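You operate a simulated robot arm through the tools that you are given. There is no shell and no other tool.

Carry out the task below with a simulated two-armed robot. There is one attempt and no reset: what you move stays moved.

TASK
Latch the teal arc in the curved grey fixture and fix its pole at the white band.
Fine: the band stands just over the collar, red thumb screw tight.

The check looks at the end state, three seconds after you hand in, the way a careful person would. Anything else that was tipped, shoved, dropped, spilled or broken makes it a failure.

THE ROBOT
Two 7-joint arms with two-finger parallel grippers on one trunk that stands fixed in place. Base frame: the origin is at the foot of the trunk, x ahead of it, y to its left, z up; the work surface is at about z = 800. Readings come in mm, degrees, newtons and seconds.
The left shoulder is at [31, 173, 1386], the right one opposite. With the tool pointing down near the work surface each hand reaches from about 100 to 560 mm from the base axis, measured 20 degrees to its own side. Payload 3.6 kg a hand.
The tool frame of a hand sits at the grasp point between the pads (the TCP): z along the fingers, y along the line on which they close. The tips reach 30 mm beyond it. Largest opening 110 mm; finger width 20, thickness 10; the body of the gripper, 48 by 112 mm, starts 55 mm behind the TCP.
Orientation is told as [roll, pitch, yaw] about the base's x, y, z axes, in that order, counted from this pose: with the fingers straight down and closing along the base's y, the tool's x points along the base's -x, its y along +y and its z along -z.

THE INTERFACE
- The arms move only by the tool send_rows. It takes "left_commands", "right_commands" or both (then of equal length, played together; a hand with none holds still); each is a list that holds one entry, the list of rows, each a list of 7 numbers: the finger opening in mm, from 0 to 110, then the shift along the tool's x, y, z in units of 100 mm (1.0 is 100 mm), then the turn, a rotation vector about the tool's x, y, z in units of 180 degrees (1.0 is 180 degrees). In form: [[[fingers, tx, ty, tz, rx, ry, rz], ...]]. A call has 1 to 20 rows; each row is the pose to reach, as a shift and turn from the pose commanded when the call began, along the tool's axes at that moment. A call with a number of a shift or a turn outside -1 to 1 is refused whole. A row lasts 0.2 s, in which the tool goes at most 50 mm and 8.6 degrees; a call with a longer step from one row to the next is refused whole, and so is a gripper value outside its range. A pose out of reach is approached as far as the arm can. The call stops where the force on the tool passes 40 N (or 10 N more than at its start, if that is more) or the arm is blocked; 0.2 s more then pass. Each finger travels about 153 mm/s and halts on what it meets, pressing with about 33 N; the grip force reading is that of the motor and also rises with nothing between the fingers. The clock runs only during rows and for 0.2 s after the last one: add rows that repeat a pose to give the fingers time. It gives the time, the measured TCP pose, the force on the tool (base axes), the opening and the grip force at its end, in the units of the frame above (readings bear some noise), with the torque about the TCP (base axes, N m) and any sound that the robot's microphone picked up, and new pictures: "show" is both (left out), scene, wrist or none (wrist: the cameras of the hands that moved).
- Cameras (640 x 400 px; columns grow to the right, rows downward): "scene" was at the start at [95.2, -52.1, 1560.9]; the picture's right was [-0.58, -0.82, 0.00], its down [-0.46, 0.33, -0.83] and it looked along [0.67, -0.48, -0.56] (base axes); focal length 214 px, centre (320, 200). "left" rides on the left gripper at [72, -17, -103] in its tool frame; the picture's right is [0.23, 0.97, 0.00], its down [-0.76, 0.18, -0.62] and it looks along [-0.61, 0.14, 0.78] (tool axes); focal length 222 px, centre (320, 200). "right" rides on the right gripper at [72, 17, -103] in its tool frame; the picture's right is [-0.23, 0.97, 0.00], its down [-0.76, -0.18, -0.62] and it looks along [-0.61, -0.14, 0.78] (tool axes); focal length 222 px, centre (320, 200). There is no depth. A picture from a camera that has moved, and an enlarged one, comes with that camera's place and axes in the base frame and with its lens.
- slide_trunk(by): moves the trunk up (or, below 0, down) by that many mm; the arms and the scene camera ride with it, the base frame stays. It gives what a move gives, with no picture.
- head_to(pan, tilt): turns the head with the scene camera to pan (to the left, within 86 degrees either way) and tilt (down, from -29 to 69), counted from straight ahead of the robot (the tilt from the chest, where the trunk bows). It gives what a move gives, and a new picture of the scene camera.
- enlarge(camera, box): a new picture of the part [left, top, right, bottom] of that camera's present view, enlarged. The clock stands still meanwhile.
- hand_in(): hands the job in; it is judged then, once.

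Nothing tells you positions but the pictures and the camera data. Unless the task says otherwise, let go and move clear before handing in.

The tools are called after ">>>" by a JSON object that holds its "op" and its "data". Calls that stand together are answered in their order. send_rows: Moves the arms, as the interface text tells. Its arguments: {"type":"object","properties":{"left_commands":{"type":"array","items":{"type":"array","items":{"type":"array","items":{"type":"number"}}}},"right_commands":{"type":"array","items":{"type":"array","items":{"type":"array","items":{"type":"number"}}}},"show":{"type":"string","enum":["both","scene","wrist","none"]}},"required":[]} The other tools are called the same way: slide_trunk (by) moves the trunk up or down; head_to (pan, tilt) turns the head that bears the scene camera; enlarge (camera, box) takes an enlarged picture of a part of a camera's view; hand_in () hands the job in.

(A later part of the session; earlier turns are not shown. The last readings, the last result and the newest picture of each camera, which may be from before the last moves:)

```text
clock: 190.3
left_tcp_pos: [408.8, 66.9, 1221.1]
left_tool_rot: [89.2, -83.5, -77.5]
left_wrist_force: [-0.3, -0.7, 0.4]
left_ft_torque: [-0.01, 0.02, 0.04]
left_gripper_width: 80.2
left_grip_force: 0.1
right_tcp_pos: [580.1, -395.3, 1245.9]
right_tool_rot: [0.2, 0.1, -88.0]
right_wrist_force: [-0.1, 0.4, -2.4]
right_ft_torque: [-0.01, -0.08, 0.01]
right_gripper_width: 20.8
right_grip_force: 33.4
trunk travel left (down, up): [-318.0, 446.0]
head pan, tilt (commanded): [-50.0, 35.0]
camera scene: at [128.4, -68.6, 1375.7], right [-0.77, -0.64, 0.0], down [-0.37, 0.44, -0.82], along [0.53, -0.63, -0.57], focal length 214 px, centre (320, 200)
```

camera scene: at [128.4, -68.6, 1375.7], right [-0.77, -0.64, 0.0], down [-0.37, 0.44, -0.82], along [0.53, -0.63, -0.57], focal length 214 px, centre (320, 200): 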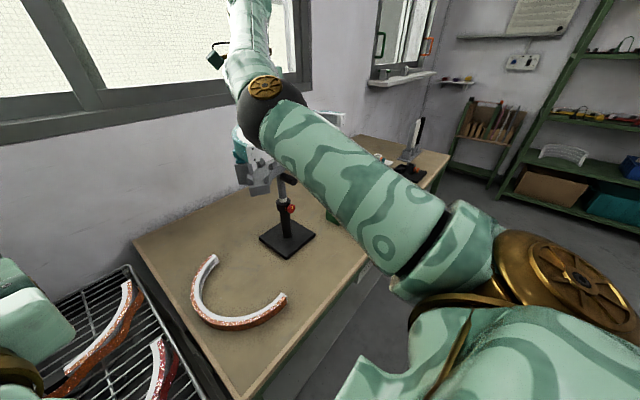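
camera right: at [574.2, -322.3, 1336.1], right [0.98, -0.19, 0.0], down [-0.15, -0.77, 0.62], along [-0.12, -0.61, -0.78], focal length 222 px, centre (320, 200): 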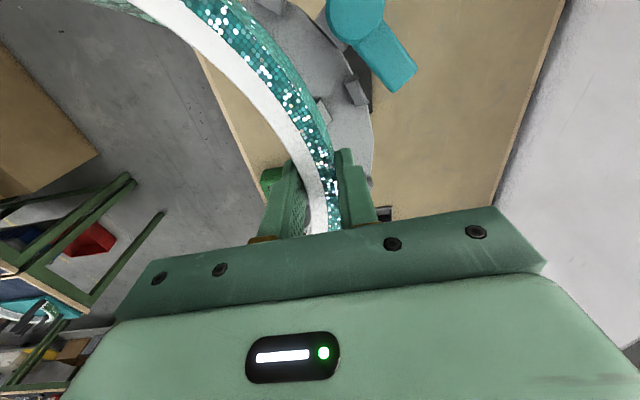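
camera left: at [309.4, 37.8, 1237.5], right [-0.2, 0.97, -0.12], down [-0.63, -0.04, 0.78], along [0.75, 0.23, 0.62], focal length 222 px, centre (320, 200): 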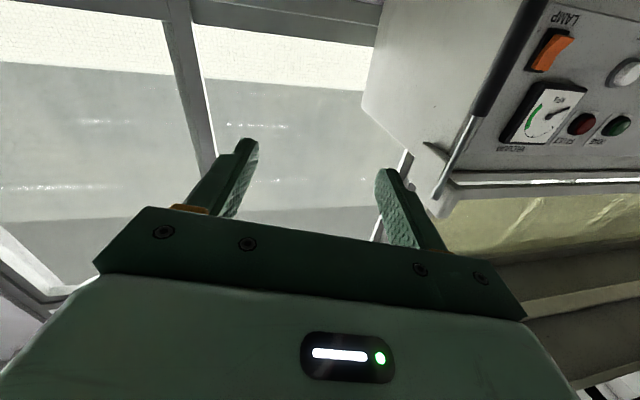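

At this trunk height the needed yaw is reachable with no trouble. I'll move to the estimated alignment (TCP about [588, -413], yaw -90) and lower to just above the posts for a close look.

>>> {"op": "send_rows", "data": {"right_commands": [[[0, -0.06, 0.02, 0, 0, 0, 0.005], [0, -0.12, 0.05, 0, 0, 0, 0.011], [0, -0.18, 0.073, 0.05, 0, 0, 0.011], [0, -0.18, 0.073, 0.13, 0, 0, 0.011], [0, -0.18, 0.073, 0.21, 0, 0, 0.011], [0, -0.18, 0.073, 0.3, 0, 0, 0.011], [0, -0.18, 0.073, 0.4, 0, 0, 0.011], [0, -0.18, 0.073, 0.48, 0, 0, 0.011], [0, -0.18, 0.073, 0.48, 0, 0, 0.011]]], "show": "wrist"}}

>>> {"op": "enlarge", "data": {"camera": "right", "box": [160, 0, 460, 240]}}

>>> {"op": "enlarge", "data": {"camera": "scene", "box": [220, 120, 360, 230]}}

```text
clock: 192.3
left_tcp_pos: [409.4, 67.1, 1221.5]
left_tool_rot: [89.3, -83.6, -77.6]
left_wrist_force: [-0.1, -0.4, 0.1]
left_ft_torque: [-0.04, 0.02, 0.01]
left_gripper_width: 79.8
left_grip_force: 0.0
right_tcp_pos: [587.8, -412.9, 1196.5]
right_tool_rot: [0.2, 0.1, -90.0]
right_wrist_force: [1.0, -0.6, -3.3]
right_ft_torque: [-0.02, -0.11, 0.01]
right_gripper_width: 21.1
right_grip_force: 32.9
trunk travel left (down, up): [-318.0, 446.0]
head pan, tilt (commanded): [-50.0, 35.0]
camera right: at [604.0, -339.8, 1300.3], right [0.97, -0.23, 0.0], down [-0.18, -0.76, 0.62], along [-0.14, -0.61, -0.78], focal length 222 px, centre (320, 200)
```

right: 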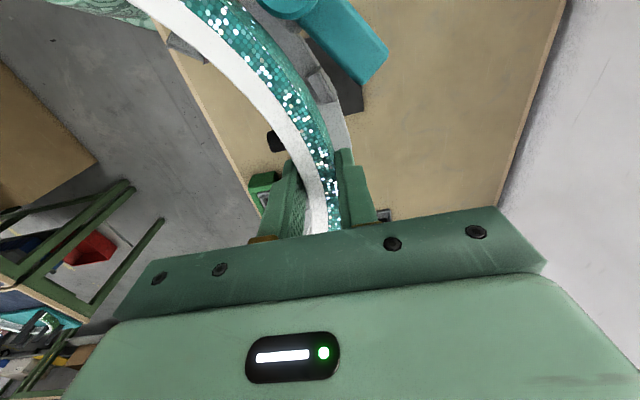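

```text
1.67 times, centred on (310, 120) of right
camera zoom: at [604.0, -339.8, 1300.3], right [0.97, -0.23, 0.0], down [-0.18, -0.76, 0.62], along [-0.14, -0.61, -0.78], focal length 370 px, centre (337, 333)
```

zoom: 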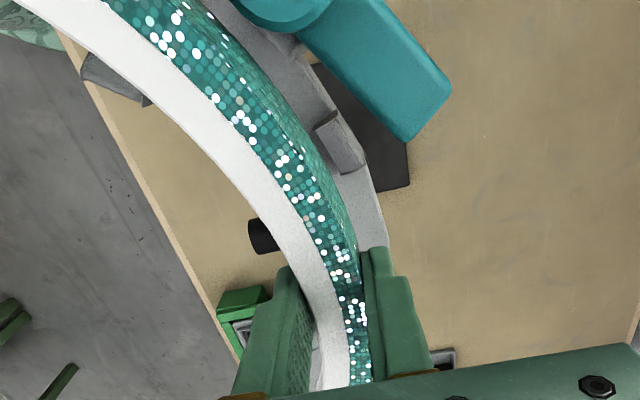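

```text
3.64 times, centred on (290, 175) of scene
camera zoom: at [128.2, -68.6, 1375.7], right [-0.77, -0.64, 0.0], down [-0.37, 0.44, -0.82], along [0.53, -0.63, -0.57], focal length 780 px, centre (429, 291)
```

zoom: 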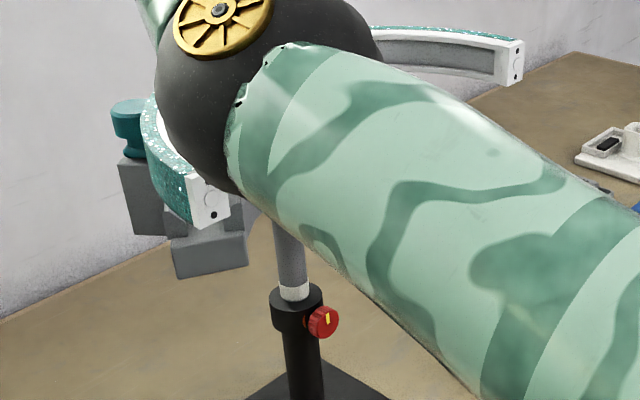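

>>> {"op": "enlarge", "data": {"camera": "right", "box": [280, 20, 400, 170]}}

>>> {"op": "enlarge", "data": {"camera": "right", "box": [150, 0, 290, 100]}}

```text
2.67 times, centred on (340, 95) of right
camera zoom: at [604.0, -339.8, 1300.3], right [0.97, -0.23, 0.0], down [-0.18, -0.76, 0.62], along [-0.14, -0.61, -0.78], focal length 592 px, centre (267, 480)
```

zoom: 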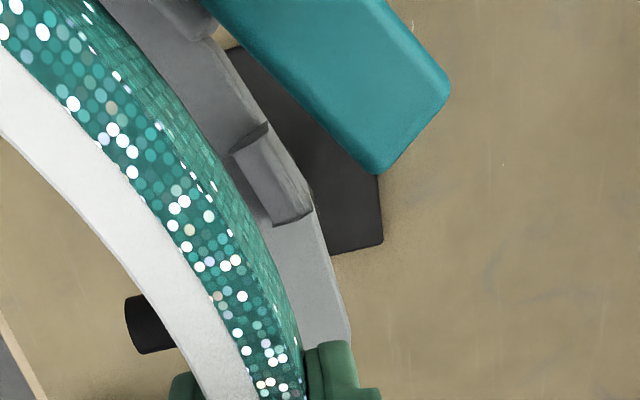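

```text
4.00 times, centred on (220, 50) of right
camera zoom: at [604.0, -339.8, 1300.3], right [0.97, -0.23, 0.0], down [-0.18, -0.76, 0.62], along [-0.14, -0.61, -0.78], focal length 888 px, centre (720, 800)
```

zoom: 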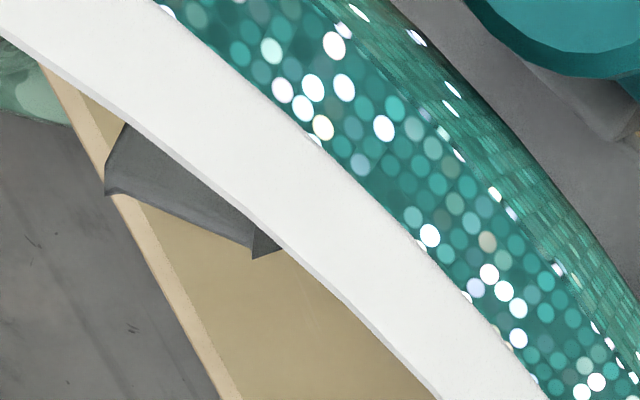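

Comparing arc and posts in this view: the arc should shift about 12 mm toward -y to be concentric with the fixture (consistent with the pole at y -430). I'll shift it and re-check.

>>> {"op": "send_rows", "data": {"right_commands": [[[0, -0.04, 0, 0, 0, 0, 0], [0, -0.08, 0, 0, 0, 0, 0], [0, -0.12, -0.005, 0, 0, 0, 0], [0, -0.12, -0.005, 0, 0, 0, 0]]], "show": "none"}}

>>> {"op": "enlarge", "data": {"camera": "right", "box": [280, 20, 400, 170]}}

>>> {"op": "enlarge", "data": {"camera": "right", "box": [150, 0, 290, 100]}}

```text
clock: 193.3
left_tcp_pos: [409.0, 65.3, 1221.9]
left_tool_rot: [89.2, -83.5, -77.4]
left_wrist_force: [-0.1, -0.3, -0.1]
left_ft_torque: [0.01, 0.02, 0.04]
left_gripper_width: 80.1
left_grip_force: 0.1
right_tcp_pos: [586.9, -425.6, 1197.5]
right_tool_rot: [0.3, 0.1, -90.1]
right_wrist_force: [-0.2, -0.2, -1.6]
right_ft_torque: [-0.05, -0.08, 0.0]
right_gripper_width: 20.9
right_grip_force: 32.6
trunk travel left (down, up): [-318.0, 446.0]
head pan, tilt (commanded): [-50.0, 35.0]
```

```text
2.67 times, centred on (340, 95) of right
camera zoom: at [603.6, -351.9, 1300.2], right [0.97, -0.23, 0.0], down [-0.18, -0.76, 0.62], along [-0.14, -0.61, -0.78], focal length 592 px, centre (267, 480)
```

zoom: 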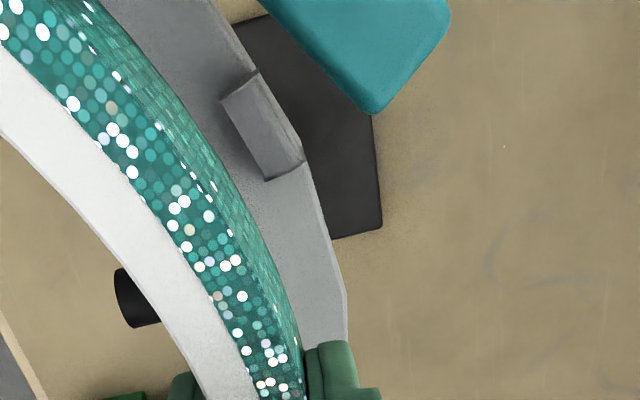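

```text
4.00 times, centred on (220, 50) of right
camera zoom: at [603.6, -351.9, 1300.2], right [0.97, -0.23, 0.0], down [-0.18, -0.76, 0.62], along [-0.14, -0.61, -0.78], focal length 888 px, centre (720, 800)
```

zoom: 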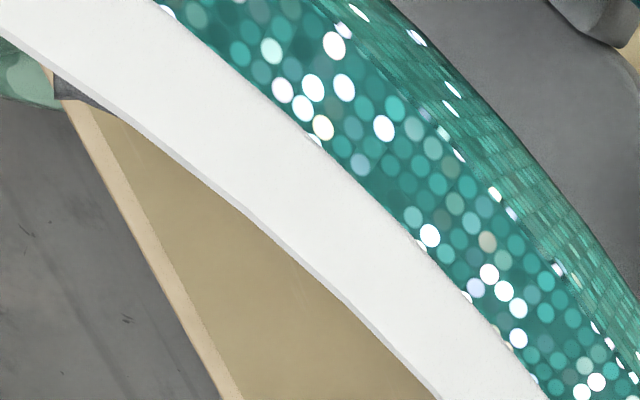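

Now nearly concentric. A small 2 mm further shift, then I'll lower to the post tops and look again.

>>> {"op": "send_rows", "data": {"right_commands": [[[0, -0.02, 0.01, 0.05, 0, 0, 0], [0, -0.02, 0.01, 0.1, 0, 0, 0], [0, -0.02, 0.01, 0.15, 0, 0, 0], [0, -0.02, 0.01, 0.2, 0, 0, 0], [0, -0.02, 0.01, 0.23, 0, 0, 0], [0, -0.02, 0.01, 0.23, 0, 0, 0]]], "show": "none"}}

>>> {"op": "enlarge", "data": {"camera": "right", "box": [280, 20, 400, 170]}}

>>> {"op": "enlarge", "data": {"camera": "right", "box": [130, 0, 330, 120]}}

>>> {"op": "enlarge", "data": {"camera": "scene", "box": [230, 130, 290, 200]}}

```text
clock: 194.7
left_tcp_pos: [408.9, 66.0, 1220.5]
left_tool_rot: [89.2, -83.6, -77.7]
left_wrist_force: [1.1, 0.2, 0.6]
left_ft_torque: [0.02, -0.05, -0.01]
left_gripper_width: 79.9
left_grip_force: 0.0
right_tcp_pos: [588.2, -427.2, 1175.7]
right_tool_rot: [0.3, 0.1, -90.0]
right_wrist_force: [0.3, 0.1, -2.3]
right_ft_torque: [-0.03, -0.09, 0.02]
right_gripper_width: 21.1
right_grip_force: 33.0
trunk travel left (down, up): [-318.0, 446.0]
head pan, tilt (commanded): [-50.0, 35.0]
```

```text
2.67 times, centred on (340, 95) of right
camera zoom: at [604.9, -353.9, 1277.4], right [0.97, -0.23, 0.0], down [-0.18, -0.76, 0.62], along [-0.14, -0.61, -0.78], focal length 592 px, centre (267, 480)
```

zoom: 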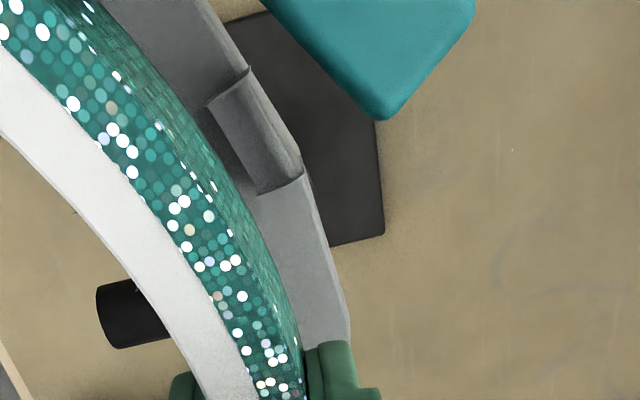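

```text
3.20 times, centred on (230, 60) of right
camera zoom: at [604.9, -353.9, 1277.4], right [0.97, -0.23, 0.0], down [-0.18, -0.76, 0.62], along [-0.14, -0.61, -0.78], focal length 711 px, centre (608, 648)
```

zoom: 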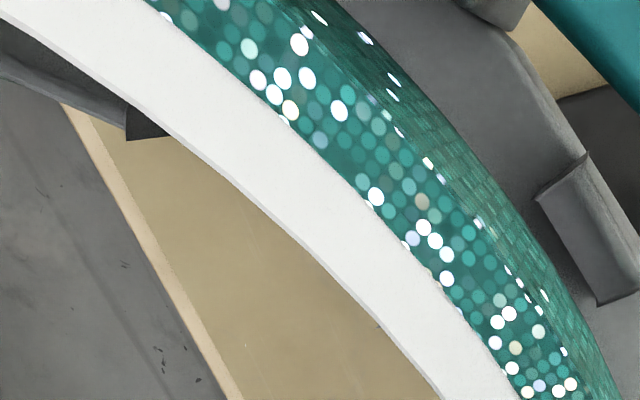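

```text
5.71 times, centred on (260, 165) of scene
camera zoom: at [128.3, -68.6, 1375.7], right [-0.77, -0.64, 0.0], down [-0.37, 0.44, -0.82], along [0.53, -0.63, -0.57], focal length 1226 px, centre (663, 400)
```

zoom: 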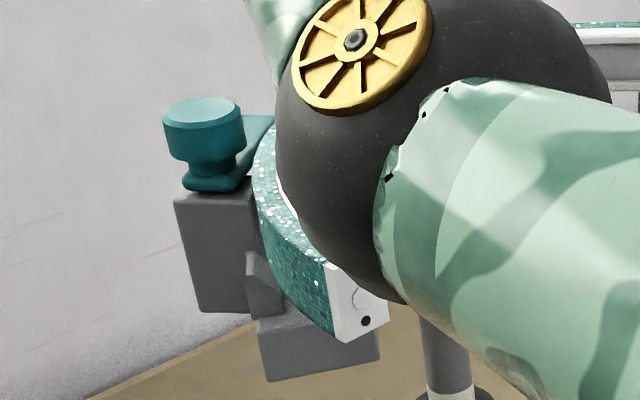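

The arc is close to concentric; the fit suggests about 3.5 mm further outward. I'll apply that and lower slowly into the posts, watching the force.

>>> {"op": "send_rows", "data": {"right_commands": [[[0, -0.015, 0.037, 0, 0, 0, 0], [0, -0.015, 0.037, 0.03, 0, 0, 0], [0, -0.015, 0.037, 0.06, 0, 0, 0], [0, -0.015, 0.037, 0.09, 0, 0, 0]]], "show": "none"}}

>>> {"op": "enlarge", "data": {"camera": "right", "box": [280, 20, 400, 170]}}

>>> {"op": "enlarge", "data": {"camera": "right", "box": [130, 0, 330, 120]}}

>>> {"op": "enlarge", "data": {"camera": "scene", "box": [230, 130, 290, 200]}}

```text
clock: 195.7
left_tcp_pos: [409.2, 66.5, 1221.3]
left_tool_rot: [89.2, -83.6, -77.5]
left_wrist_force: [0.2, 0.8, -0.4]
left_ft_torque: [-0.01, -0.03, 0.02]
left_gripper_width: 80.0
left_grip_force: 0.1
right_tcp_pos: [592.0, -428.2, 1166.1]
right_tool_rot: [0.3, 0.1, -90.0]
right_wrist_force: [-0.5, 0.3, -2.1]
right_ft_torque: [0.0, -0.05, 0.02]
right_gripper_width: 20.7
right_grip_force: 33.4
trunk travel left (down, up): [-318.0, 446.0]
head pan, tilt (commanded): [-50.0, 35.0]
```

```text
2.67 times, centred on (340, 95) of right
camera zoom: at [608.3, -355.4, 1268.6], right [0.97, -0.23, 0.0], down [-0.18, -0.76, 0.62], along [-0.14, -0.61, -0.78], focal length 592 px, centre (267, 480)
```

zoom: 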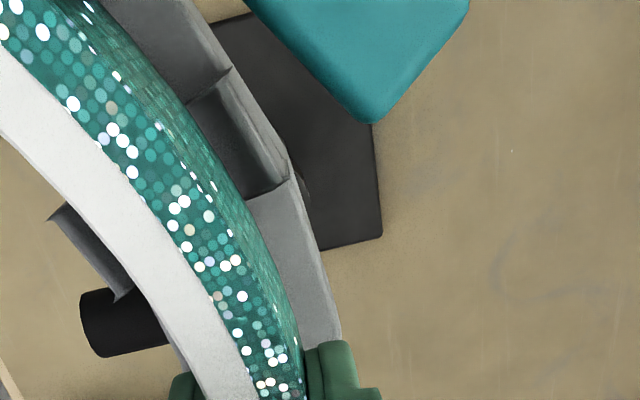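

```text
3.20 times, centred on (230, 60) of right
camera zoom: at [608.3, -355.4, 1268.6], right [0.97, -0.23, 0.0], down [-0.18, -0.76, 0.62], along [-0.14, -0.61, -0.78], focal length 711 px, centre (608, 648)
```

zoom: 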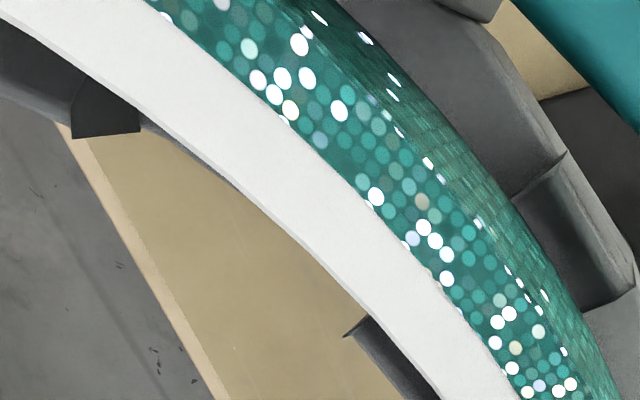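

```text
5.71 times, centred on (260, 165) of scene
camera zoom: at [128.4, -68.6, 1375.7], right [-0.77, -0.64, 0.0], down [-0.37, 0.44, -0.82], along [0.53, -0.63, -0.57], focal length 1226 px, centre (663, 400)
```

zoom: 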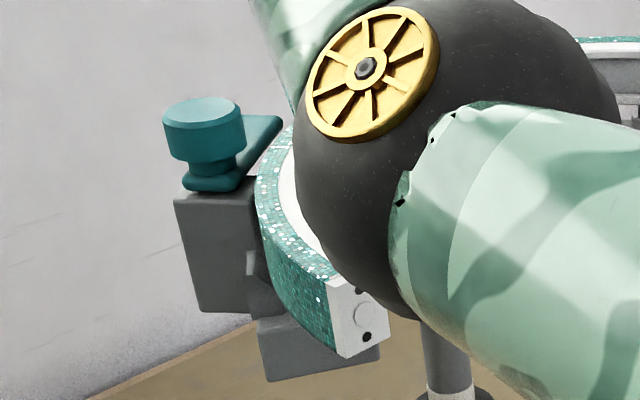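

Alignment looks good at both visible post pairs, and the arc has entered between the post tips. I'll lower gently the remaining ~16 mm, watching force.

>>> {"op": "send_rows", "data": {"right_commands": [[[0, 0, -0.005, 0.02, 0, 0, 0], [0, 0, -0.005, 0.04, 0, 0, 0], [0, 0, -0.005, 0.06, 0, 0, 0], [0, 0, -0.005, 0.08, 0, 0, 0]]], "show": "none"}}

>>> {"op": "enlarge", "data": {"camera": "right", "box": [180, 0, 400, 180]}}

>>> {"op": "enlarge", "data": {"camera": "scene", "box": [230, 130, 290, 200]}}

```text
clock: 196.7
left_tcp_pos: [409.7, 65.4, 1221.2]
left_tool_rot: [89.2, -83.6, -77.6]
left_wrist_force: [-0.8, -0.3, 0.7]
left_ft_torque: [-0.01, 0.05, 0.02]
left_gripper_width: 80.1
left_grip_force: 0.1
right_tcp_pos: [592.1, -428.3, 1157.6]
right_tool_rot: [0.2, 0.1, -89.8]
right_wrist_force: [-0.1, 0.6, -3.2]
right_ft_torque: [0.0, -0.06, 0.0]
right_gripper_width: 21.1
right_grip_force: 32.6
trunk travel left (down, up): [-318.0, 446.0]
head pan, tilt (commanded): [-50.0, 35.0]
```

```text
2.22 times, centred on (290, 90) of right
camera zoom: at [608.0, -355.6, 1260.2], right [0.97, -0.23, 0.0], down [-0.18, -0.76, 0.62], along [-0.14, -0.61, -0.78], focal length 494 px, centre (387, 444)
```

zoom: 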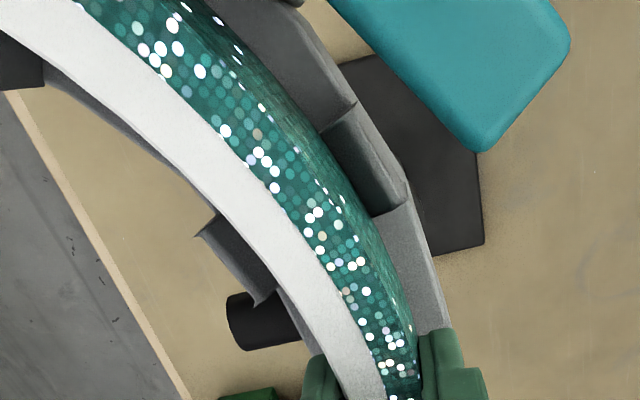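

```text
5.71 times, centred on (260, 165) of scene
camera zoom: at [128.4, -68.6, 1375.7], right [-0.77, -0.64, 0.0], down [-0.37, 0.44, -0.82], along [0.53, -0.63, -0.57], focal length 1226 px, centre (663, 400)
```

zoom: 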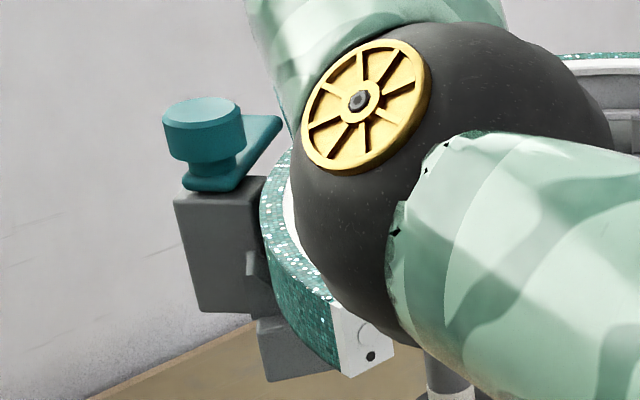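

No contact yet. Continue down.

>>> {"op": "send_rows", "data": {"right_commands": [[[0, 0, 0, 0.015, 0, 0, 0], [0, 0, 0, 0.03, 0, 0, 0], [0, 0, 0, 0.045, 0, 0, 0], [0, 0, 0, 0.06, 0, 0, 0], [0, 0, 0, 0.07, 0, 0, 0]]], "show": "none"}}

>>> {"op": "enlarge", "data": {"camera": "right", "box": [180, 0, 400, 180]}}

>>> {"op": "enlarge", "data": {"camera": "scene", "box": [230, 130, 290, 200]}}

```text
clock: 197.9
left_tcp_pos: [408.2, 65.0, 1221.7]
left_tool_rot: [89.7, -83.6, -78.1]
left_wrist_force: [-0.4, -0.3, -0.1]
left_ft_torque: [0.03, -0.02, 0.02]
left_gripper_width: 79.9
left_grip_force: 0.0
right_tcp_pos: [590.5, -430.5, 1152.0]
right_tool_rot: [0.2, 0.0, -90.0]
right_wrist_force: [-6.6, -2.8, 0.2]
right_ft_torque: [-0.01, 0.16, 0.39]
right_gripper_width: 21.1
right_grip_force: 32.8
trunk travel left (down, up): [-318.0, 446.0]
head pan, tilt (commanded): [-50.0, 35.0]
```

```text
2.22 times, centred on (290, 90) of right
camera zoom: at [606.7, -356.3, 1253.8], right [0.97, -0.23, 0.0], down [-0.18, -0.76, 0.62], along [-0.14, -0.61, -0.78], focal length 494 px, centre (387, 444)
```

zoom: 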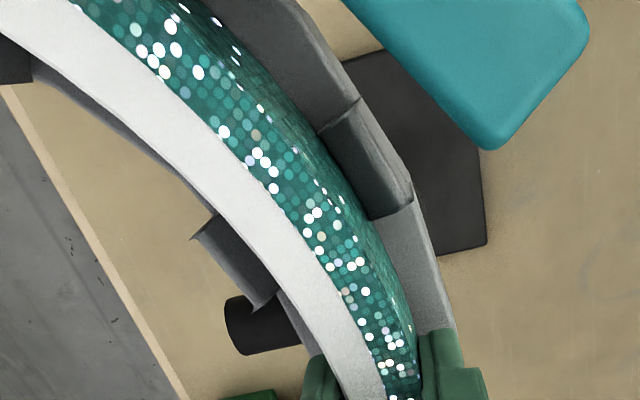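

```text
5.71 times, centred on (260, 165) of scene
camera zoom: at [126.9, -69.1, 1375.8], right [-0.77, -0.64, 0.0], down [-0.37, 0.44, -0.82], along [0.53, -0.63, -0.57], focal length 1226 px, centre (663, 400)
```

zoom: 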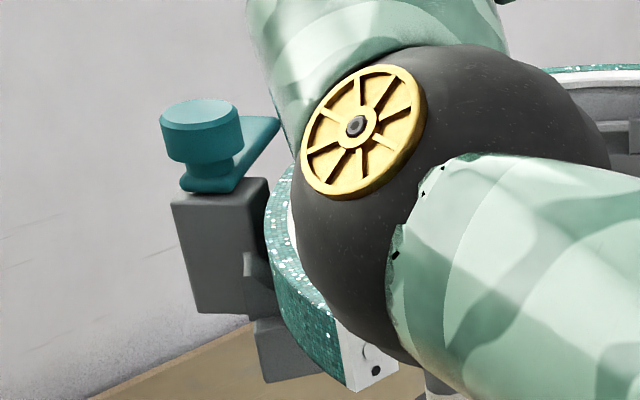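

The posts are guiding the arc slightly (side force about 7 N). I'll yield 2 mm in that direction and lower the last few millimetres.

>>> {"op": "send_rows", "data": {"right_commands": [[[0, -0.015, -0.02, 0.0, 0, 0, 0], [0, -0.02, -0.025, 0.01, 0, 0, 0], [0, -0.02, -0.025, 0.02, 0, 0, 0], [0, -0.02, -0.025, 0.03, 0, 0, 0]]], "show": "none"}}

>>> {"op": "enlarge", "data": {"camera": "scene", "box": [230, 130, 290, 200]}}

```text
clock: 198.9
left_tcp_pos: [409.2, 65.4, 1221.5]
left_tool_rot: [89.2, -83.7, -77.6]
left_wrist_force: [-0.3, -0.6, 0.5]
left_ft_torque: [-0.06, 0.0, 0.0]
left_gripper_width: 80.0
left_grip_force: 0.1
right_tcp_pos: [589.8, -430.5, 1146.2]
right_tool_rot: [0.1, 0.1, -90.0]
right_wrist_force: [0.0, 0.0, -0.7]
right_ft_torque: [-0.02, -0.07, 0.01]
right_gripper_width: 20.7
right_grip_force: 33.3
trunk travel left (down, up): [-318.0, 446.0]
head pan, tilt (commanded): [-50.0, 35.0]
```

```text
5.71 times, centred on (260, 165) of scene
camera zoom: at [128.4, -68.6, 1375.7], right [-0.77, -0.64, 0.0], down [-0.37, 0.44, -0.82], along [0.53, -0.63, -0.57], focal length 1226 px, centre (663, 400)
```

zoom: 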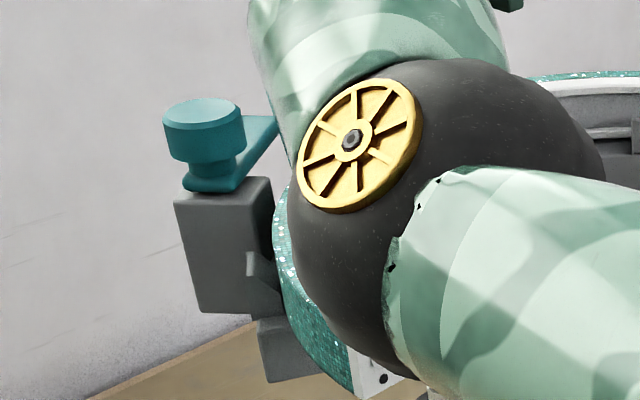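

>>> {"op": "send_rows", "data": {"right_commands": [[[0, 0, 0, 0.01, 0, 0, 0], [0, 0, 0, 0.02, 0, 0, 0], [0, 0, 0, 0.03, 0, 0, 0], [0, 0, 0, 0.03, 0, 0, 0]]], "show": "wrist"}}

>>> {"op": "enlarge", "data": {"camera": "right", "box": [180, 0, 400, 180]}}

```text
clock: 199.9
left_tcp_pos: [410.0, 66.4, 1222.2]
left_tool_rot: [89.3, -83.6, -77.7]
left_wrist_force: [0.2, 1.1, 0.1]
left_ft_torque: [0.01, 0.01, 0.0]
left_gripper_width: 79.9
left_grip_force: 0.1
right_tcp_pos: [589.1, -430.8, 1144.3]
right_tool_rot: [0.2, 0.1, -90.0]
right_wrist_force: [1.3, -1.6, 3.0]
right_ft_torque: [-0.64, 0.22, 0.23]
right_gripper_width: 21.0
right_grip_force: 33.0
trunk travel left (down, up): [-318.0, 446.0]
head pan, tilt (commanded): [-50.0, 35.0]
camera right: at [605.2, -357.3, 1247.6], right [0.97, -0.23, 0.0], down [-0.18, -0.76, 0.62], along [-0.14, -0.61, -0.78], focal length 222 px, centre (320, 200)
```

right: 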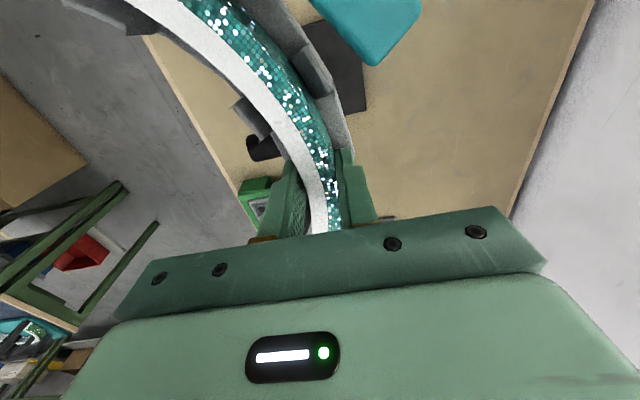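

```text
2.22 times, centred on (290, 90) of right
camera zoom: at [605.2, -357.3, 1247.6], right [0.97, -0.23, 0.0], down [-0.18, -0.76, 0.62], along [-0.14, -0.61, -0.78], focal length 494 px, centre (387, 444)
```

zoom: 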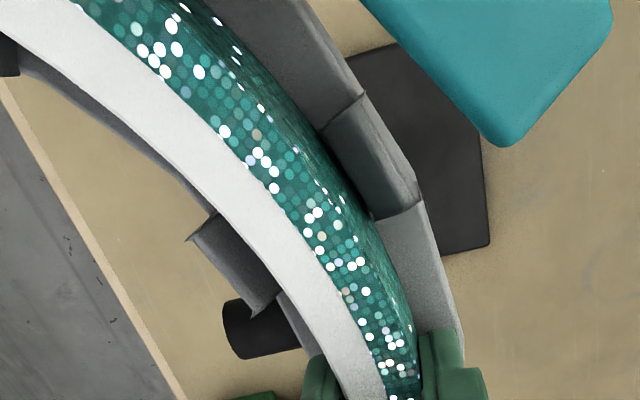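

Light contact now (about +3 N), with torque suggesting the right part touches first. I'll check the right side from the head camera.

>>> {"op": "enlarge", "data": {"camera": "scene", "box": [285, 110, 365, 180]}}

>>> {"op": "enlarge", "data": {"camera": "scene", "box": [225, 130, 305, 200]}}

```text
5.71 times, centred on (325, 145) of scene
camera zoom: at [128.1, -68.4, 1375.8], right [-0.77, -0.64, 0.0], down [-0.37, 0.44, -0.82], along [0.53, -0.63, -0.57], focal length 1226 px, centre (291, 514)
```

zoom: 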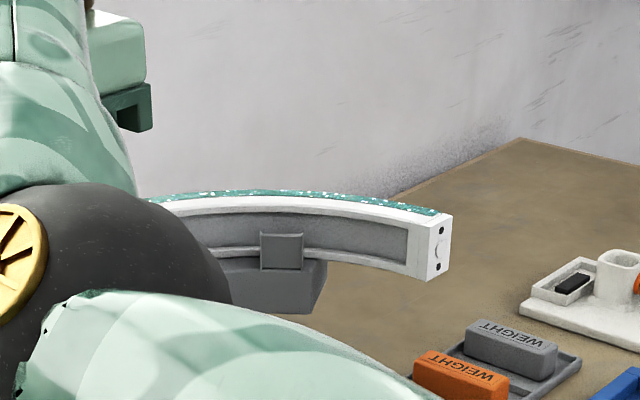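

```text
5.71 times, centred on (265, 165) of scene
camera zoom: at [128.1, -68.4, 1375.8], right [-0.77, -0.64, 0.0], down [-0.37, 0.44, -0.82], along [0.53, -0.63, -0.57], focal length 1226 px, centre (634, 400)
```

zoom: 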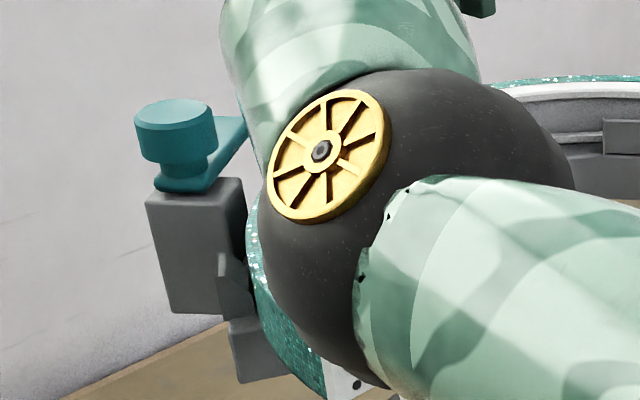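

The right side is seated on the plate between its posts. I'll press 1.5 mm further to bring the left side down too.

>>> {"op": "send_rows", "data": {"right_commands": [[[0, 0, 0, 0.008, 0, 0, 0], [0, 0, 0, 0.015, 0, 0, 0], [0, 0, 0, 0.015, 0, 0, 0]]], "show": "none"}}

```text
clock: 200.7
left_tcp_pos: [408.9, 66.9, 1222.2]
left_tool_rot: [89.4, -83.6, -77.8]
left_wrist_force: [-0.4, 0.4, 0.2]
left_ft_torque: [-0.01, -0.03, -0.01]
left_gripper_width: 80.0
left_grip_force: 0.1
right_tcp_pos: [587.8, -429.8, 1144.3]
right_tool_rot: [0.2, 0.0, -90.0]
right_wrist_force: [1.7, -2.3, 6.5]
right_ft_torque: [-1.06, 0.33, 0.23]
right_gripper_width: 20.9
right_grip_force: 33.1
trunk travel left (down, up): [-318.0, 446.0]
head pan, tilt (commanded): [-50.0, 35.0]
```

Only the right side carries load; releasing will let the left side settle. I'll open slightly and look.

>>> {"op": "send_rows", "data": {"right_commands": [[[24, 0, 0, 0, 0, 0, 0], [30, 0, 0, 0, 0, 0, 0], [36, 0, 0, 0, 0, 0, 0], [36, 0, 0, 0, 0, 0, 0]]], "show": "wrist"}}

>>> {"op": "enlarge", "data": {"camera": "right", "box": [180, 0, 400, 240]}}

>>> {"op": "enlarge", "data": {"camera": "scene", "box": [225, 130, 305, 200]}}

>>> {"op": "enlarge", "data": {"camera": "scene", "box": [285, 110, 365, 180]}}

```text
clock: 201.7
left_tcp_pos: [407.9, 66.6, 1222.3]
left_tool_rot: [89.3, -83.6, -77.6]
left_wrist_force: [1.1, 0.3, 0.1]
left_ft_torque: [-0.01, 0.0, 0.03]
left_gripper_width: 79.9
left_grip_force: 0.1
right_tcp_pos: [588.8, -430.7, 1143.1]
right_tool_rot: [0.2, 0.1, -90.0]
right_wrist_force: [0.0, 0.5, -0.4]
right_ft_torque: [-0.03, -0.02, 0.01]
right_gripper_width: 35.9
right_grip_force: 0.1
trunk travel left (down, up): [-318.0, 446.0]
head pan, tilt (commanded): [-50.0, 35.0]
camera right: at [605.6, -357.2, 1246.1], right [0.97, -0.23, 0.0], down [-0.18, -0.76, 0.62], along [-0.14, -0.61, -0.78], focal length 222 px, centre (320, 200)
```

right: 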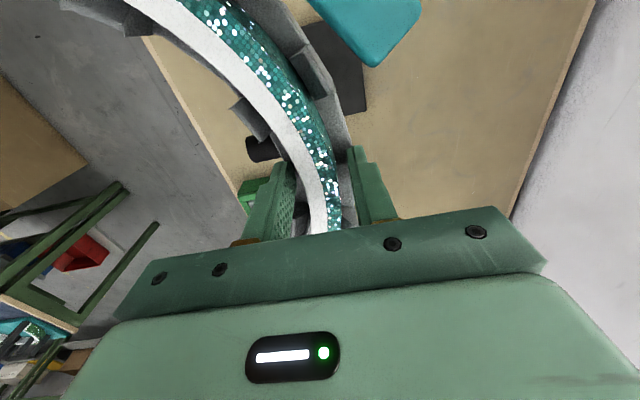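

```text
1.67 times, centred on (290, 120) of right
camera zoom: at [605.6, -357.2, 1246.1], right [0.97, -0.23, 0.0], down [-0.18, -0.76, 0.62], along [-0.14, -0.61, -0.78], focal length 370 px, centre (370, 333)
```

zoom: 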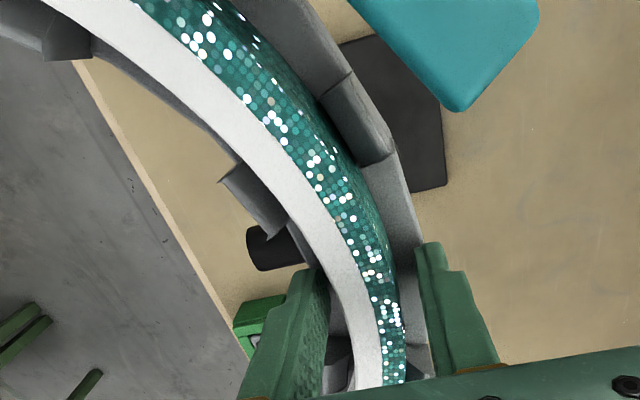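

```text
5.71 times, centred on (265, 165) of scene
camera zoom: at [128.1, -68.4, 1375.7], right [-0.77, -0.64, 0.0], down [-0.37, 0.44, -0.82], along [0.53, -0.63, -0.57], focal length 1226 px, centre (634, 400)
```

zoom: 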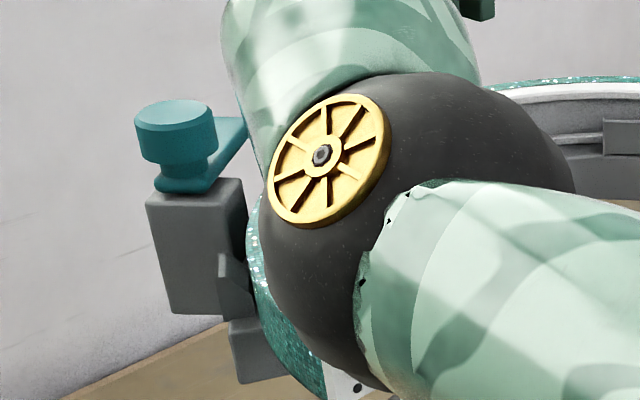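

```text
5.71 times, centred on (325, 145) of scene
camera zoom: at [128.1, -68.4, 1375.7], right [-0.77, -0.64, 0.0], down [-0.37, 0.44, -0.82], along [0.53, -0.63, -0.57], focal length 1226 px, centre (291, 514)
```

zoom: 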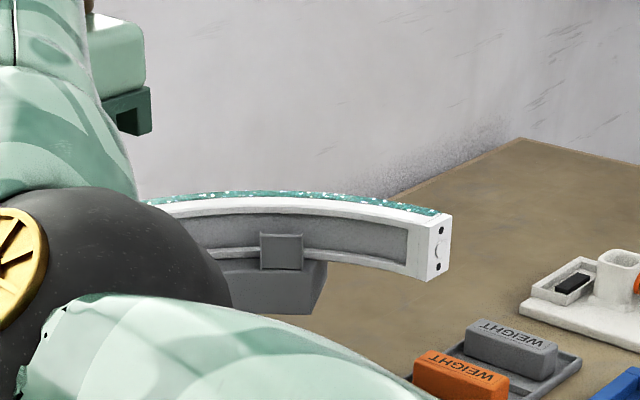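

The arc is seated and stable. I'll raise the right hand straight up.

>>> {"op": "send_rows", "data": {"right_commands": [[[38, 0, 0, -0.04, 0, 0, 0], [38, 0, 0, -0.1, 0, 0, 0], [38, 0, 0, -0.2, 0, 0, 0], [38, 0, 0, -0.32, 0, 0, 0], [38, 0, 0, -0.45, 0, 0, 0], [38, 0, 0, -0.6, 0, 0, 0], [38, 0, 0, -0.75, 0, 0, 0], [38, 0, 0, -0.85, 0, 0, 0]]]}}

>>> {"op": "enlarge", "data": {"camera": "right", "box": [140, 0, 460, 240]}}

```text
clock: 203.5
left_tcp_pos: [408.4, 66.2, 1221.5]
left_tool_rot: [89.4, -83.6, -77.8]
left_wrist_force: [-0.9, -0.4, -0.3]
left_ft_torque: [0.01, -0.01, 0.0]
left_gripper_width: 79.8
left_grip_force: 0.0
right_tcp_pos: [588.9, -430.0, 1228.6]
right_tool_rot: [0.3, 0.1, -89.9]
right_wrist_force: [0.2, 0.0, -0.1]
right_ft_torque: [0.0, 0.0, 0.02]
right_gripper_width: 37.7
right_grip_force: 0.1
trunk travel left (down, up): [-318.0, 446.0]
head pan, tilt (commanded): [-50.0, 35.0]
camera scene: at [128.0, -68.5, 1375.7], right [-0.77, -0.64, 0.0], down [-0.37, 0.44, -0.82], along [0.53, -0.63, -0.57], focal length 214 px, centre (320, 200)
camera right: at [604.8, -357.3, 1331.1], right [0.97, -0.23, 0.0], down [-0.18, -0.76, 0.62], along [-0.14, -0.61, -0.78], focal length 222 px, centre (320, 200)
```

scene: 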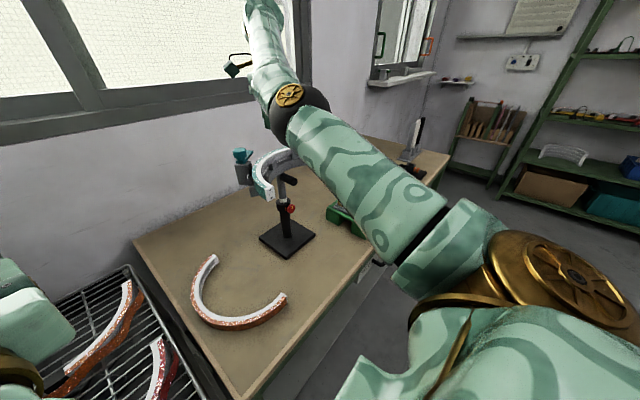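
right: 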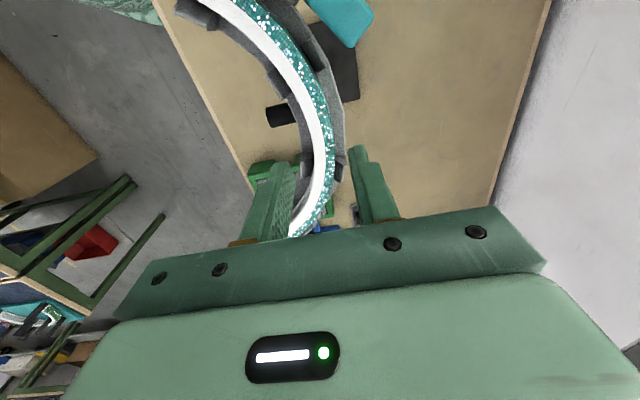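

```text
1.67 times, centred on (300, 120) of right
camera zoom: at [604.8, -357.3, 1331.1], right [0.97, -0.23, 0.0], down [-0.18, -0.76, 0.62], along [-0.14, -0.61, -0.78], focal length 370 px, centre (353, 333)
```

zoom: 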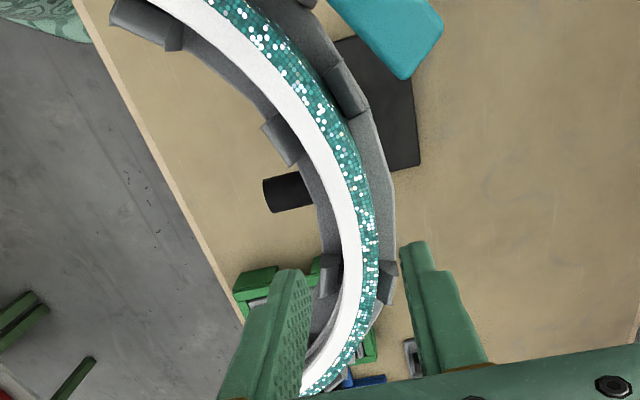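

The arc sits well between the post pairs. I'll check the left end and the whole from the head.

>>> {"op": "enlarge", "data": {"camera": "scene", "box": [225, 135, 325, 215]}}

>>> {"op": "enlarge", "data": {"camera": "scene", "box": [275, 195, 315, 225]}}

```text
5.00 times, centred on (275, 175) of scene
camera zoom: at [128.0, -68.5, 1375.7], right [-0.77, -0.64, 0.0], down [-0.37, 0.44, -0.82], along [0.53, -0.63, -0.57], focal length 1072 px, centre (545, 325)
```

zoom: 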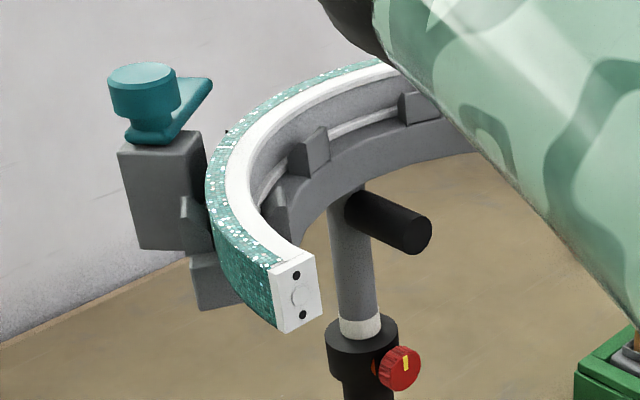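

```text
13.33 times, centred on (295, 210) of scene
camera zoom: at [128.0, -68.5, 1375.7], right [-0.77, -0.64, 0.0], down [-0.37, 0.44, -0.82], along [0.53, -0.63, -0.57], focal length 2860 px, centre (653, 67)
```

zoom: 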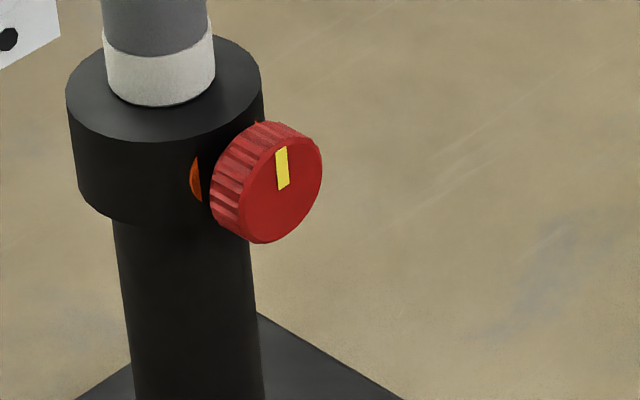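

The arc is seated in all the post pairs. Next is the latch: I'll raise and move the right hand to view the lever's pivot from above.

>>> {"op": "send_rows", "data": {"right_commands": [[[38, 0, 0, -0.1, 0, 0, 0], [38, 0, 0, -0.2, 0, 0, 0], [38, 0.1, -0.02, -0.27, 0, 0, -0.02], [38, 0.25, -0.05, -0.27, 0, 0, -0.05], [38, 0.4, -0.08, -0.27, 0, 0, -0.08], [38, 0.55, -0.11, -0.27, 0, 0, -0.11], [38, 0.7, -0.14, -0.27, 0, 0, -0.14], [38, 0.85, -0.17, -0.27, 0, 0, -0.17], [38, 0.98, -0.2, -0.27, 0, 0, -0.2]]], "show": "wrist"}}

```text
clock: 205.5
left_tcp_pos: [409.2, 66.8, 1222.2]
left_tool_rot: [89.2, -83.6, -77.7]
left_wrist_force: [0.0, 0.5, -0.2]
left_ft_torque: [0.0, -0.02, -0.05]
left_gripper_width: 80.1
left_grip_force: 0.0
right_tcp_pos: [569.0, -332.6, 1256.0]
right_tool_rot: [0.2, -0.1, -54.0]
right_wrist_force: [0.5, -0.3, -0.1]
right_ft_torque: [0.0, 0.0, 0.01]
right_gripper_width: 38.2
right_grip_force: 0.0
trunk travel left (down, up): [-318.0, 446.0]
head pan, tilt (commanded): [-50.0, 35.0]
camera right: at [538.8, -262.8, 1358.0], right [0.92, 0.39, 0.0], down [0.3, -0.72, 0.62], along [0.25, -0.57, -0.78], focal length 222 px, centre (320, 200)
```

right: 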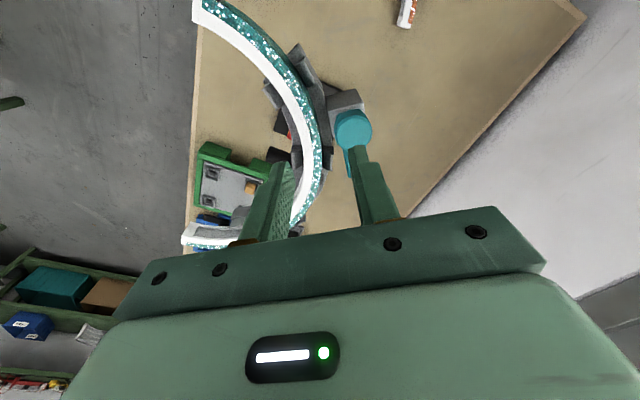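

>>> {"op": "enlarge", "data": {"camera": "right", "box": [230, 20, 430, 200]}}

```text
2.22 times, centred on (330, 110) of right
camera zoom: at [538.8, -262.8, 1358.0], right [0.92, 0.39, 0.0], down [0.3, -0.72, 0.62], along [0.25, -0.57, -0.78], focal length 494 px, centre (298, 400)
```

zoom: 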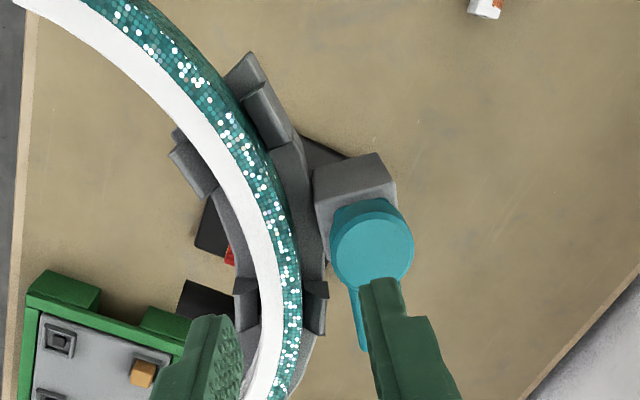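

The lever's pivot is near (591, -315), knob top z about 1185, lever pointing at -60°; it must turn about 82° clockwise to lie over the arc. I'll grip the round knob from above and twist it. First position over it with yaw +8°.

>>> {"op": "send_rows", "data": {"right_commands": [[[50, 0.0, 0.03, 0, 0, 0, -0.03], [60, 0.0, 0.06, 0, 0, 0, -0.07], [60, 0.0, 0.1, 0, 0, 0, -0.11], [60, 0.0, 0.14, 0, 0, 0, -0.15], [60, 0.0, 0.18, 0, 0, 0, -0.19], [60, 0.01, 0.22, 0, 0, 0, -0.23], [60, 0.01, 0.26, 0, 0, 0, -0.27], [60, 0.013, 0.28, 0, 0, 0, -0.31], [60, 0.013, 0.28, 0, 0, 0, -0.344], [60, 0.013, 0.28, 0, 0, 0, -0.344]]], "show": "wrist"}}

>>> {"op": "enlarge", "data": {"camera": "right", "box": [200, 60, 440, 220]}}

```text
clock: 207.7
left_tcp_pos: [409.0, 66.4, 1221.0]
left_tool_rot: [89.3, -83.6, -77.6]
left_wrist_force: [-0.3, 0.2, -0.5]
left_ft_torque: [-0.04, -0.01, 0.0]
left_gripper_width: 80.4
left_grip_force: 0.1
right_tcp_pos: [590.6, -314.7, 1254.9]
right_tool_rot: [0.0, -0.3, 8.0]
right_wrist_force: [0.7, 0.6, -0.3]
right_ft_torque: [0.02, 0.01, -0.03]
right_gripper_width: 60.1
right_grip_force: 0.1
trunk travel left (down, up): [-318.0, 446.0]
head pan, tilt (commanded): [-50.0, 35.0]
camera right: at [515.7, -307.5, 1357.8], right [0.09, 1.0, 0.0], down [0.78, -0.07, 0.63], along [0.62, -0.05, -0.78], focal length 222 px, centre (320, 200)
```

right: 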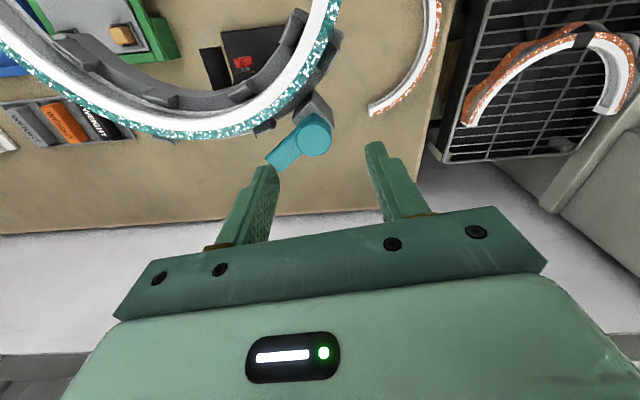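

```text
2.50 times, centred on (320, 140) of right
camera zoom: at [515.7, -307.5, 1357.8], right [0.09, 1.0, 0.0], down [0.78, -0.07, 0.63], along [0.62, -0.05, -0.78], focal length 555 px, centre (320, 350)
```

zoom: 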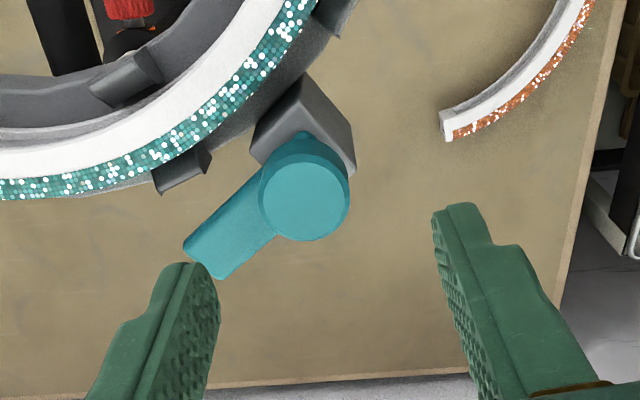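

The knob centre is 4 mm off the tool axis; I'll correct that and descend so the fingertips flank the knob above the lever arm.

>>> {"op": "send_rows", "data": {"right_commands": [[[60, 0.01, -0.045, 0, 0, 0, 0], [60, 0.01, -0.045, 0.12, 0, 0, 0], [60, 0.01, -0.045, 0.24, 0, 0, 0], [60, 0.01, -0.045, 0.36, 0, 0, 0], [60, 0.01, -0.045, 0.46, 0, 0, 0], [60, 0.01, -0.045, 0.46, 0, 0, 0]]], "show": "wrist"}}

>>> {"op": "enlarge", "data": {"camera": "right", "box": [200, 60, 440, 220]}}

>>> {"op": "enlarge", "data": {"camera": "scene", "box": [220, 110, 320, 190]}}

```text
clock: 209.1
left_tcp_pos: [407.8, 66.7, 1220.6]
left_tool_rot: [89.4, -83.5, -77.6]
left_wrist_force: [0.1, -0.1, -0.2]
left_ft_torque: [0.0, 0.01, 0.01]
left_gripper_width: 80.1
left_grip_force: 0.1
right_tcp_pos: [590.5, -318.7, 1209.5]
right_tool_rot: [0.0, -0.3, 8.0]
right_wrist_force: [-0.1, 0.8, 0.1]
right_ft_torque: [0.0, 0.02, -0.02]
right_gripper_width: 59.9
right_grip_force: 0.0
trunk travel left (down, up): [-318.0, 446.0]
head pan, tilt (commanded): [-50.0, 35.0]
camera right: at [515.3, -312.1, 1311.6], right [0.09, 1.0, 0.0], down [0.78, -0.07, 0.63], along [0.62, -0.06, -0.78], focal length 222 px, centre (320, 200)
```

right: 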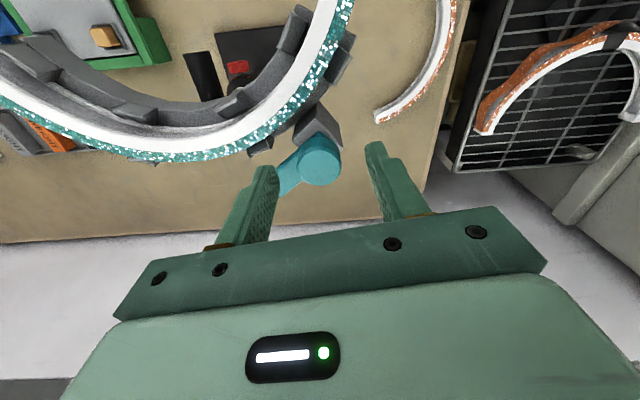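

```text
2.50 times, centred on (320, 140) of right
camera zoom: at [515.3, -312.1, 1311.6], right [0.09, 1.0, 0.0], down [0.78, -0.07, 0.63], along [0.62, -0.06, -0.78], focal length 555 px, centre (320, 350)
```

zoom: 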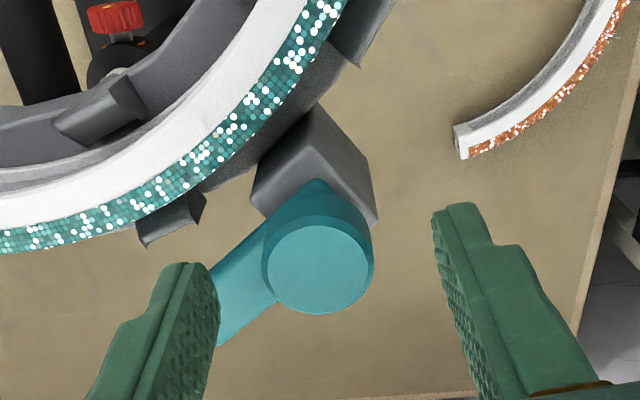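

```text
5.00 times, centred on (270, 150) of scene
camera zoom: at [128.0, -68.4, 1375.8], right [-0.77, -0.64, 0.0], down [-0.37, 0.44, -0.82], along [0.53, -0.63, -0.57], focal length 1072 px, centre (570, 450)
```

zoom: 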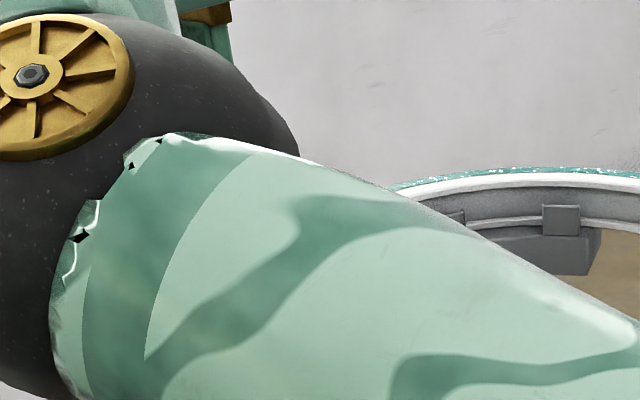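

Centered on the knob. Descend 17 mm more and close.

>>> {"op": "send_rows", "data": {"right_commands": [[[60, 0.01, 0, 0.08, 0, 0, 0], [60, 0.01, 0, 0.17, 0, 0, 0], [60, 0.01, 0, 0.17, 0, 0, 0], [44, 0.01, 0, 0.17, 0, 0, 0], [30, 0.01, 0, 0.17, 0, 0, 0], [18, 0.01, 0, 0.17, 0, 0, 0], [18, 0.01, 0, 0.17, 0, 0, 0], [18, 0.01, 0, 0.17, 0, 0, 0]]], "show": "wrist"}}

```text
clock: 210.9
left_tcp_pos: [409.2, 65.7, 1222.2]
left_tool_rot: [89.3, -83.6, -77.6]
left_wrist_force: [0.4, -0.5, 0.1]
left_ft_torque: [0.0, 0.01, -0.03]
left_gripper_width: 79.9
left_grip_force: 0.1
right_tcp_pos: [589.9, -321.9, 1192.4]
right_tool_rot: [0.0, -0.1, 7.9]
right_wrist_force: [0.5, -6.0, -0.7]
right_ft_torque: [-0.37, -0.21, 0.0]
right_gripper_width: 31.5
right_grip_force: 44.7
trunk travel left (down, up): [-318.0, 446.0]
head pan, tilt (commanded): [-50.0, 35.0]
camera right: at [514.4, -313.9, 1294.3], right [0.09, 1.0, 0.0], down [0.78, -0.07, 0.63], along [0.62, -0.06, -0.78], focal length 222 px, centre (320, 200)
```

right: 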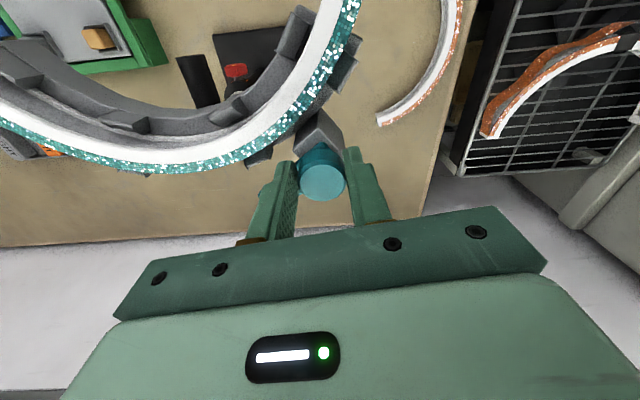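

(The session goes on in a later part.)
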